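You operate a simulated robot arm through the tools that you are given. There is no shell and no other tool. Be economical: measure what you need, move in short steps, check, and stop when the job is done.

The job below is to be done with a simulated robot arm. You get a single attempt, and the scene is never put back.

Task
Switch the white switch of the alarm clock on.

Only the result counts: the job must be done as asked and must still hold three seconds after the hand-in. Knocking over, shifting, dropping, spilling or breaking anything else fails it.

Robot
A 6-joint arm with a two-finger parallel gripper, fixed in place. Base frame: the origin is at the foot of the arm, x ahead of it, y to its left, z up; the work surface is at about z = 750. Readings come in mm, rad, newtons and seconds.
With the tool pointing down near the work surface it reaches from about 300 to 740 mm from the base axis. Its first joint turns from -1.152 to 1.152 rad. Payload 2.45 kg.
The tool frame sits at the grasp point between the pads (the TCP): z along the fingers, y along the line on which they close. The tips reach 24 mm beyond it. Largest opening 68 mm; finger width 17, thickness 10; the body of the gripper, 40 by 70 mm, starts 41 mm behind the TCP.
Orientation is told as [roll, pitch, yaw] about the base's x, y, z axes, in that order, counted from this pose: with the fingers straight down and closing along the base's y, the tool's x points along the base's -x, its y along +y and its z along -z.

Tools
- The arm moves only by the tool arm_command. Its argument "targets" is a list of rows, each an object of numbers (a shift or turn left out is 0, a gripper value left out holds the last): "tx", "ty", "tz": the shift along the tool's x, y, z in mm; "rx", "ry", "rz": the turn, a rotation vector about the tool's x, y, z in rad; "grip": the opening, from 0 (shut) to 1 (fully open). In form: [{"tx": .., "ty": .., "tz": .., "rx": .., "ry": .., "rz": .., "grip": ..}, ...]. A call has 1 to 20 rows; each row shifts and turns the commanded pose from where the row before left it, along the tool's axes as they then stand. Each row takes 0.2 s and may step no farther than 50 mm and 0.15 rad from the row before; otherwise, or with a gripper value out of range, the whole call is refused. A pose out of reach is approached as far as the arm can. The call stops where the force on the tool passes 40 N (or 10 N more than at its start, if that is more) or the arm is blocked; 0.2 s more then pass. The fingers move at their own pace (about 108 mm/s each) and stop on an object; they squeeze with about 44 N. The grip force told is the motor's: it shows also when the fingers shut on nothing. Time passes only in rows, and 0.2 s behind the last, so rows that do not move let the fingers close. It gives the time, the measured TCP pose, the force on the tool (base axes), the opening and the grip force at its end, in the units of the frame above (readings bear some noise), and new pictures: "pictures" is both (left out), scene, wrist or none.
- Cameras (640 x 400 px; columns grow to the right, rows downward): "scene" is fixed at [142.7, 416.1, 1459.7]; the picture's right is [-0.77, -0.64, 0.00], its down [-0.38, 0.46, -0.80] and it looks along [0.51, -0.62, -0.60] (base axes); focal length 344 px, centre (320, 200). "wrist" rides on the gripper at [-32, 0, -39] in the tool frame; the picture's right is [0.00, -1.00, 0.00], its down [0.97, 0.00, -0.24] and it looks along [0.24, 0.00, 0.97] (tool axes); focal length 218 px, centre (320, 200). There is no depth. A picture from a camera that has moved, and an enlarged one, comes with that camera's place and axes in the base frame and with its lens. The place of the scene camera against the robot may be out by one fixed shift of up to 25 mm in any direction.
- inspect(camera, box): a new picture of the part [left, top, right, bottom] of that camera's present view, enlarged. The clock stands still meanwhile.
- job_done(): hands the job in; it is judged then, once.

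Go step by step. Nothing tells you positions but the pictures and the camera data: compare them with the known pose of the tool, close in by small moves and look again before you grip or let go. The budget is 90 turns and 150 pictures, counting those below and the enlarged ones. Unless the task says otherwise, let go and move clear before handing in, and close with one line.

The tools are called after "Request:" as a command line: name --argument value ..., lists and objects as JSON in quotes. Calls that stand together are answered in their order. arm_command: Moves the arm, as the interface text tells. Its arguments: {"type":"object","properties":{"targets":{"type":"array","items":{"type":"object","properties":{"tx":{"type":"number"},"ty":{"type":"number"},"tz":{"type":"number"},"rx":{"type":"number"},"ry":{"type":"number"},"rz":{"type":"number"},"grip":{"type":"number"}}}},"pictures":{"type":"string","enum":["both","scene","wrist","none"]}},"required":["targets"]} The other tools are called the same way: inspect (camera, box) takes an enlarged picture of a part of a camera's view; job_done () hands the job in.

At the start:

```text
time: 0.0
tool_pos: [459.6, -124.2, 1033.6]
ee_rot: [-0.002, 0.0, 0.001]
ft_force: [0.1, -0.6, -0.2]
finger_gap: 68.2
finger_force: 0.0
```

scene: 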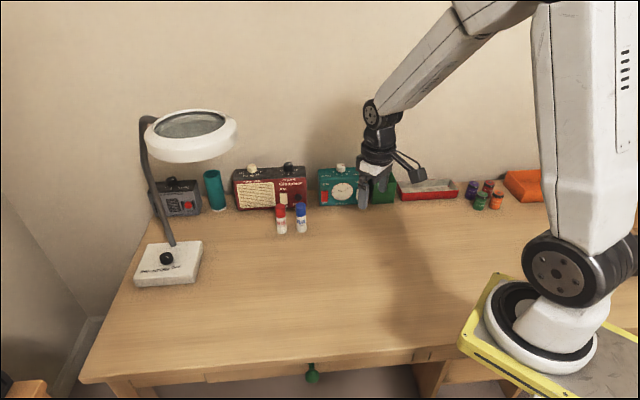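
wrist: 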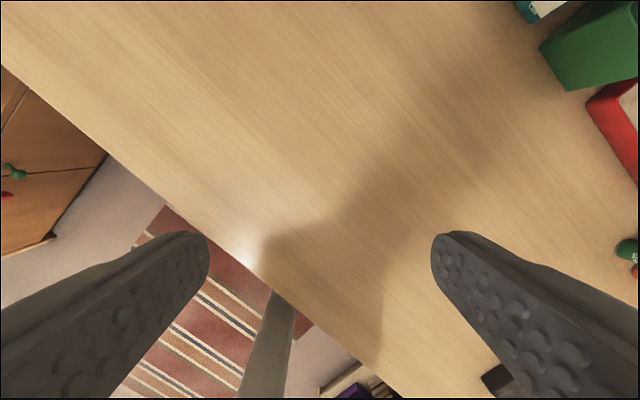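

I see a desk with several devices along the wall; I need to find which is the alarm clock, so I enlarge the scene.

Request:
inspect --camera "scene" --box '[300, 140, 400, 220]'

Request:
inspect --camera "scene" --box '[130, 150, 320, 250]'

```text
5.00 times, centred on (350, 180) of scene
camera zoom: at [142.7, 416.1, 1459.7], right [-0.77, -0.64, 0.0], down [-0.38, 0.46, -0.8], along [0.51, -0.62, -0.6], focal length 1718 px, centre (170, 300)
```

zoom: 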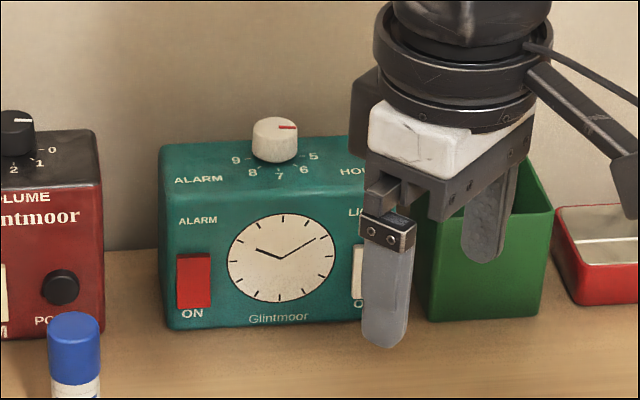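

```text
3.37 times, centred on (225, 200) of scene
camera zoom: at [142.7, 416.1, 1459.7], right [-0.77, -0.64, 0.0], down [-0.38, 0.46, -0.8], along [0.51, -0.62, -0.6], focal length 1158 px, centre (640, 200)
```

zoom: 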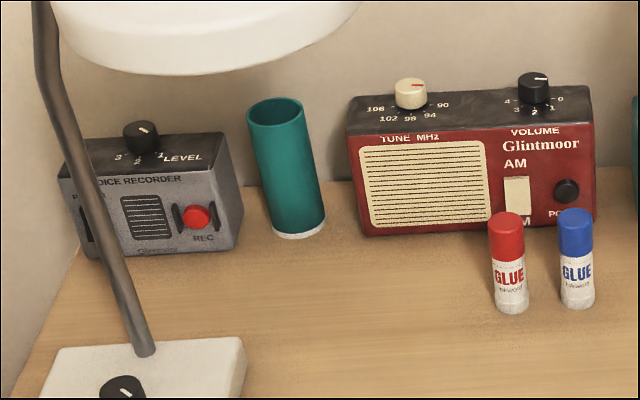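

The teal Glintmoor clock has a white rocker right of its dial, hidden behind the gripper; I put it near (635, -382, 790), with the front facing about (-0.7, 0.7). I turn the tool to face it, tilt up and look.

Request:
arm_command --targets '[{"rz": 0.13, "grip": 0}, {"rz": 0.13}, {"rz": 0.13}, {"rz": 0.13}, {"rz": 0.13}, {"rz": 0.13}, {"ry": -0.14}, {"ry": -0.14}, {"ry": -0.14}, {"ry": -0.14}, {"ry": -0.14}, {"ry": -0.14}]'

```text
time: 2.6
tool_pos: [457.3, -124.8, 1032.1]
ee_rot: [0.002, -0.836, -0.798]
ft_force: [1.2, 1.5, 0.3]
finger_gap: 0.1
finger_force: 24.1
camera wrist: at [452.3, -120.0, 1083.0], right [-0.71, -0.7, 0.0], down [-0.58, 0.59, -0.56], along [0.39, -0.4, -0.83], focal length 218 px, centre (320, 200)
```

scene: 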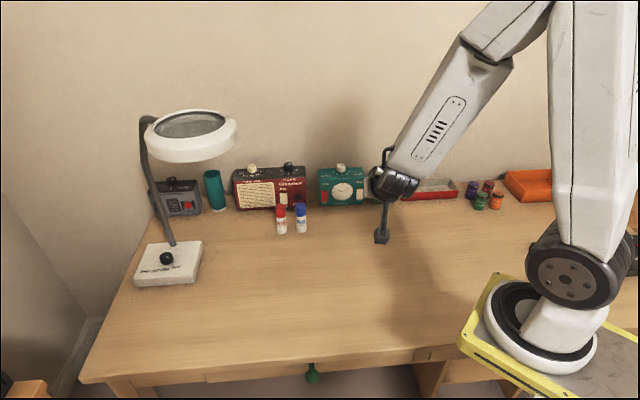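
wrist: 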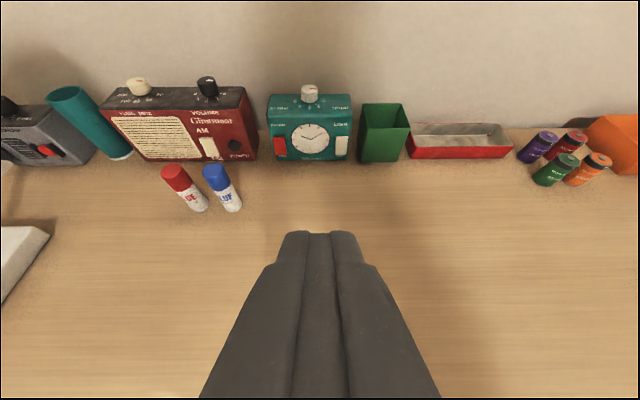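

Request:
inspect --camera "wrist" --box '[250, 75, 370, 165]'

Request:
inspect --camera "scene" --box '[310, 155, 380, 215]'

```text
4.44 times, centred on (310, 120) of wrist
camera zoom: at [452.3, -120.0, 1083.0], right [-0.71, -0.7, 0.0], down [-0.58, 0.59, -0.56], along [0.39, -0.4, -0.83], focal length 970 px, centre (364, 556)
```

zoom: 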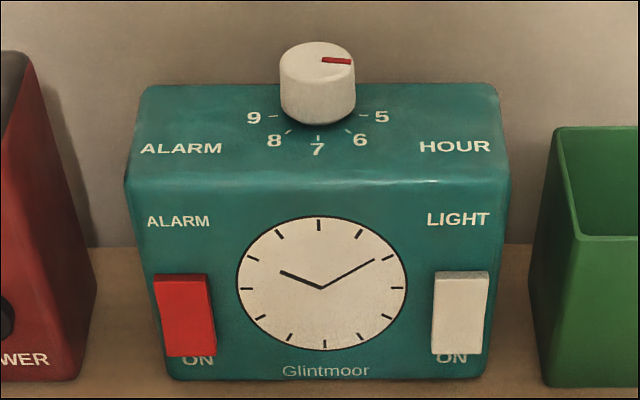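

```text
6.67 times, centred on (345, 185) of scene
camera zoom: at [142.8, 416.1, 1459.7], right [-0.77, -0.64, 0.0], down [-0.38, 0.46, -0.8], along [0.51, -0.62, -0.6], focal length 2291 px, centre (153, 300)
```

zoom: 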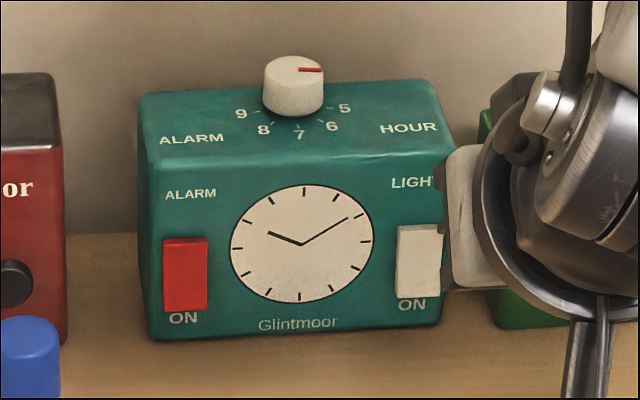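

The switch "LIGHT" is the white rocker, with ON at its bottom edge, standing out there. I put it at about (648, -379), z 773–814. I tilt a bit more and approach to about 100 mm in front of it.

Request:
arm_command --targets '[{"ry": -0.1}, {"ry": -0.1}, {"tx": 11.5, "ty": -5.1, "tz": 30}, {"tx": 11.5, "ty": -5.1, "tz": 30}, {"tx": 11.5, "ty": -5.1, "tz": 30}, {"tx": 11.5, "ty": -5.1, "tz": 30}, {"tx": 11.5, "ty": -5.1, "tz": 30}, {"tx": 11.5, "ty": -5.1, "tz": 30}, {"tx": 11.5, "ty": -5.1, "tz": 30}, {"tx": 11.5, "ty": -5.1, "tz": 30}, {"tz": 15}, {}]'

```text
time: 5.2
tool_pos: [593.9, -272.8, 861.6]
ee_rot: [-0.012, -1.038, -0.77]
ft_force: [-0.7, 0.2, -0.4]
finger_gap: 0.2
finger_force: 23.3
out of reach, approached as far as the arm can: row 4, 5, 6, 7, 8, 9
camera wrist: at [580.7, -261.9, 908.7], right [-0.7, -0.71, 0.01], down [-0.5, 0.49, -0.71], along [0.5, -0.51, -0.7], focal length 218 px, centre (320, 200)
```

scene: 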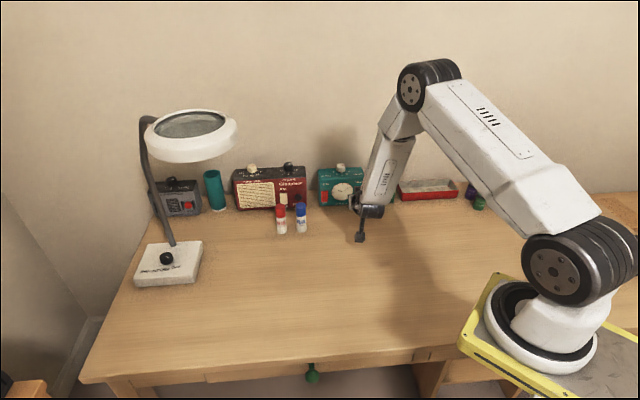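
wrist: 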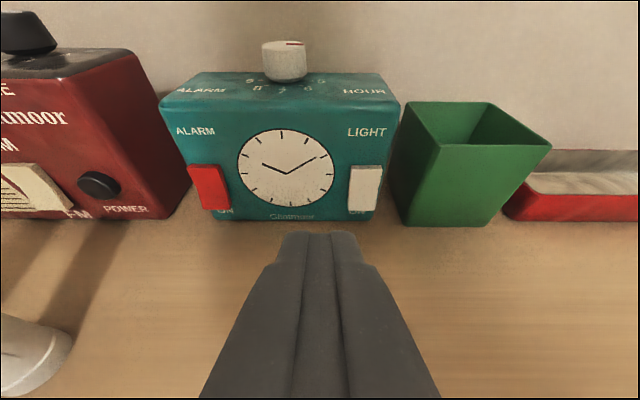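

The tool is about 35 mm left of the switch and 80 mm too high, since part of the path was out of reach. I shift right and down in small steps.

Request:
arm_command --targets '[{"ty": -17}, {"ty": -17}, {"tx": 17, "tz": -10}, {"tx": 17, "tz": -10}, {}]' --pictures "wrist"

```text
time: 6.4
tool_pos: [584.4, -272.1, 854.8]
ee_rot: [-0.034, -1.038, -0.756]
ft_force: [0.0, 0.0, -0.2]
finger_gap: 0.2
finger_force: 24.0
out of reach, approached as far as the arm can: row 1, 2, 3, 4
camera wrist: at [572.4, -258.9, 901.9], right [-0.71, -0.71, 0.02], down [-0.5, 0.49, -0.71], along [0.5, -0.51, -0.7], focal length 218 px, centre (320, 200)
```

wrist: 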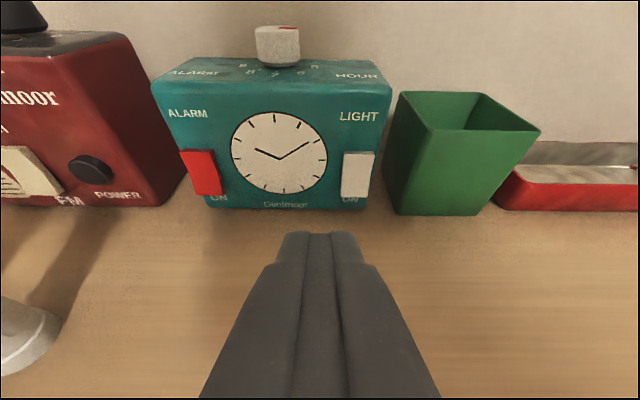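

Motion is limited, likely by the wrist nearly straight with the forearm. I reduce the tilt to about 0.7 rad, which should free it, and look again.

Request:
arm_command --targets '[{"ry": 0.11}, {"ry": 0.11}, {"ry": 0.12}, {}, {"ty": -10}, {"ty": -10}, {}]'

```text
time: 8.0
tool_pos: [566.7, -288.0, 856.2]
ee_rot: [-0.001, -0.7, -0.782]
ft_force: [0.0, -0.3, 0.0]
finger_gap: 0.0
finger_force: 23.7
camera wrist: at [566.9, -287.8, 906.1], right [-0.7, -0.71, 0.0], down [-0.64, 0.63, -0.44], along [0.31, -0.31, -0.9], focal length 218 px, centre (320, 200)
```

scene: 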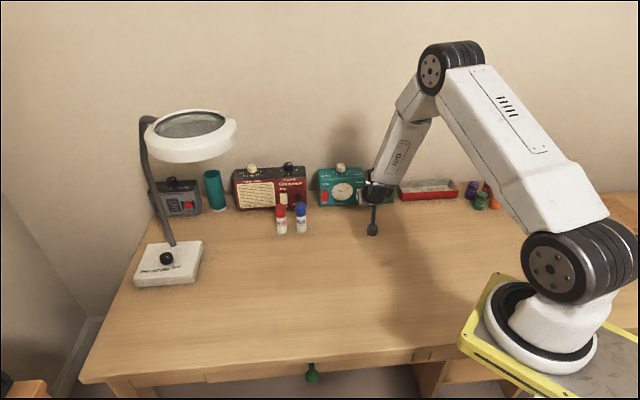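
wrist: 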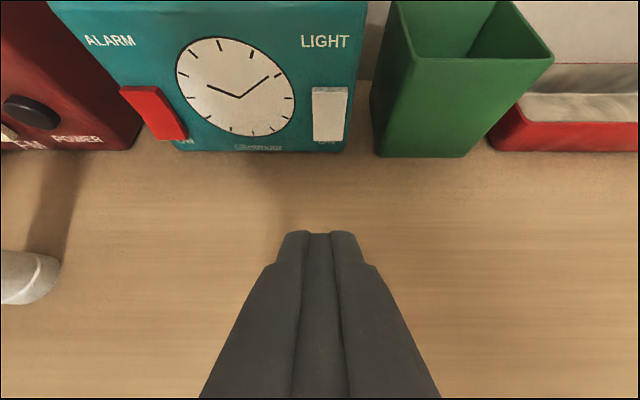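

The arm moves freely now. The switch is 6 mm to the right, its lower half about 96 mm ahead for the tip at z 779; I go to about 20 mm short of it.

Request:
arm_command --targets '[{"ty": -6}, {"tx": -4, "tz": 24.3}, {"tx": -4, "tz": 24.3}, {"tx": -4, "tz": 24.3}, {"tx": -4, "tz": 24.3}, {}]'

```text
time: 9.4
tool_pos: [615.4, -344.9, 792.7]
ee_rot: [0.001, -0.7, -0.779]
ft_force: [-0.3, 0.8, 0.5]
finger_gap: 0.0
finger_force: 24.0
camera wrist: at [616.0, -345.5, 843.7], right [-0.7, -0.71, 0.0], down [-0.64, 0.63, -0.44], along [0.31, -0.31, -0.9], focal length 218 px, centre (320, 200)
```

scene: 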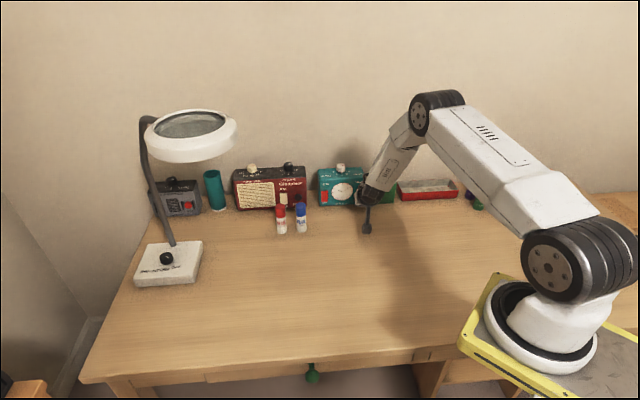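
wrist: 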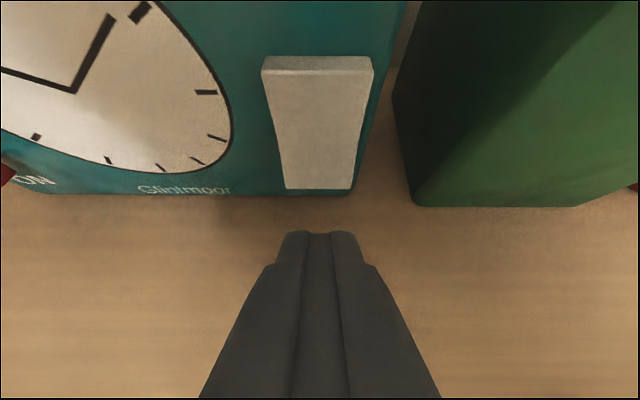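

The tip is centred on the rocker, whose lower end stands out about 9 mm (off), with some 22 mm to go. I advance almost to contact, slightly lower, then press in 2 mm steps.

Request:
arm_command --targets '[{"tx": -5.6, "tz": 7.3}, {"tx": -5.6, "tz": 7.3}, {"tx": -1.53, "tz": 1.29}, {"tx": -1.53, "tz": 1.29}, {"tx": -1.53, "tz": 1.29}, {}]' --pictures "wrist"

```text
time: 10.8
tool_pos: [633.7, -360.7, 787.8]
ee_rot: [-0.002, -0.7, -0.779]
ft_force: [0.1, 0.7, -0.3]
finger_gap: 0.0
finger_force: 23.6
camera wrist: at [633.8, -361.0, 838.5], right [-0.7, -0.71, 0.0], down [-0.64, 0.63, -0.44], along [0.31, -0.31, -0.9], focal length 218 px, centre (320, 200)
```

wrist: 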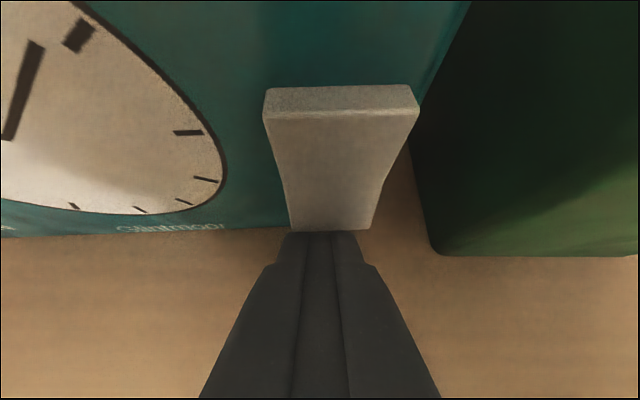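

The tip is just about at the rocker's lower edge, with no force yet. I press on in small steps with a slight correction to the right.

Request:
arm_command --targets '[{"ty": -2.5}, {"tx": -1.53, "tz": 1.29}, {"tx": -1.53, "tz": 1.29}, {"tx": -1.53, "tz": 1.29}, {}]' --pictures "wrist"

```text
time: 12.0
tool_pos: [637.3, -365.9, 786.5]
ee_rot: [0.0, -0.7, -0.781]
ft_force: [-0.5, -0.2, -0.7]
finger_gap: 0.0
finger_force: 23.2
camera wrist: at [636.7, -365.7, 836.9], right [-0.7, -0.71, 0.0], down [-0.64, 0.63, -0.44], along [0.31, -0.31, -0.9], focal length 218 px, centre (320, 200)
```

wrist: 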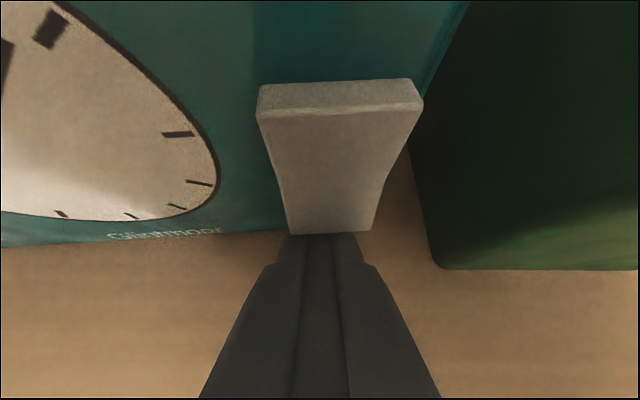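

Request:
inspect --camera "wrist" --box '[250, 190, 400, 280]'

Request:
inspect --camera "scene" --box '[325, 165, 395, 225]'

```text
4.27 times, centred on (325, 235) of wrist
camera zoom: at [636.7, -365.7, 836.9], right [-0.7, -0.71, 0.0], down [-0.64, 0.63, -0.44], along [0.31, -0.31, -0.9], focal length 931 px, centre (299, 51)
```

zoom: 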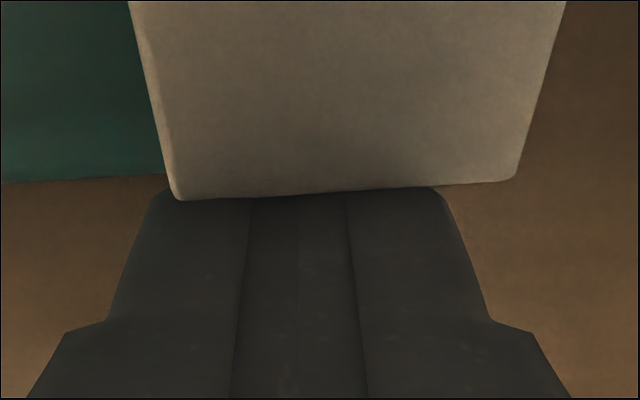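

```text
6.67 times, centred on (360, 195) of scene
camera zoom: at [142.7, 416.1, 1459.7], right [-0.77, -0.64, 0.0], down [-0.38, 0.46, -0.8], along [0.51, -0.62, -0.6], focal length 2291 px, centre (53, 233)
```

zoom: 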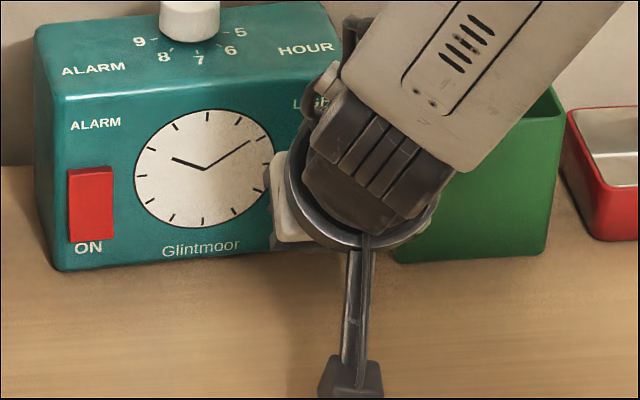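

The tip has slid just under the rocker's bottom edge without touching. I back off 12 mm, go up 10 mm, and approach again.

Request:
arm_command --targets '[{"tx": 9.2, "tz": -7.7}, {"tx": -6.4, "tz": -7.65}, {}, {"tx": -3.06, "tz": 2.58}, {"tx": -1.53, "tz": 1.29}, {}]' --pictures "wrist"

```text
time: 13.4
tool_pos: [632.1, -362.5, 798.4]
ee_rot: [-0.001, -0.701, -0.78]
ft_force: [0.5, 0.5, -0.2]
finger_gap: 0.2
finger_force: 23.4
camera wrist: at [631.7, -361.7, 848.7], right [-0.7, -0.71, 0.0], down [-0.64, 0.63, -0.44], along [0.31, -0.31, -0.9], focal length 218 px, centre (320, 200)
```

wrist: 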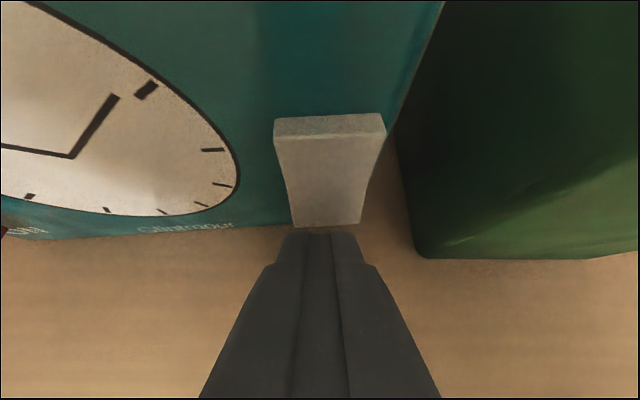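

Now higher, the finger should come over the rocker face. I advance in 2 mm steps.

Request:
arm_command --targets '[{"tx": -1.53, "tz": 1.29}, {"tx": -1.53, "tz": 1.29}, {"tx": -1.53, "tz": 1.29}, {}]' --pictures "wrist"

```text
time: 14.4
tool_pos: [637.5, -366.5, 797.3]
ee_rot: [0.0, -0.7, -0.78]
ft_force: [-0.6, 0.5, -1.1]
finger_gap: 0.0
finger_force: 23.6
camera wrist: at [636.9, -366.4, 847.9], right [-0.7, -0.71, 0.0], down [-0.64, 0.63, -0.44], along [0.31, -0.31, -0.9], focal length 218 px, centre (320, 200)
```

wrist: 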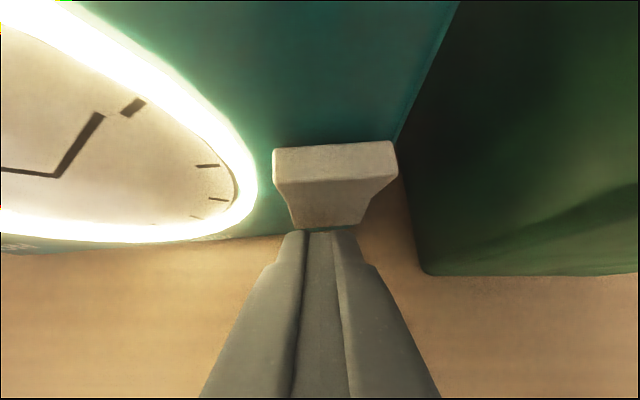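

The rocker has flipped and the dial light has come on. I back off straight and check that it stays.

Request:
arm_command --targets '[{"tx": 7.65, "tz": -6.4}, {"tx": 15, "tz": -13}, {"tx": 15, "tz": -13}, {"tx": 10, "tz": -30}, {"tz": -40}, {"tz": -40}, {"tz": -30}, {}]'

```text
time: 16.2
tool_pos: [530.8, -263.1, 896.4]
ee_rot: [0.0, -0.7, -0.781]
ft_force: [0.5, -0.1, -1.0]
finger_gap: 0.2
finger_force: 23.1
camera wrist: at [530.8, -262.7, 947.2], right [-0.7, -0.71, 0.0], down [-0.64, 0.63, -0.44], along [0.31, -0.31, -0.9], focal length 218 px, centre (320, 200)
```

scene: 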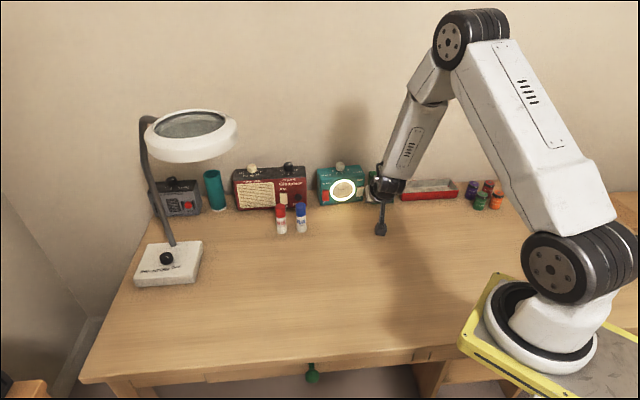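
wrist: 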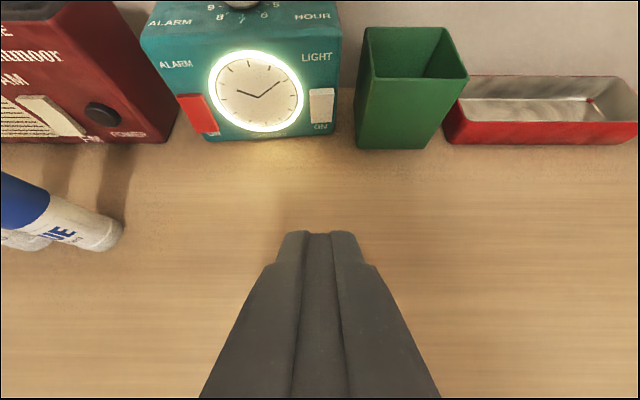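

The dial light stays on, the ON label below the white switch is now in view, and nothing else has moved. The arm is clear, so I hand in.

Request:
job_done

```text
The job is handed in.
```

The alarm clock's white LIGHT switch is on: the dial was still lit after I backed the arm away, and nothing else on the desk had moved when I handed in.
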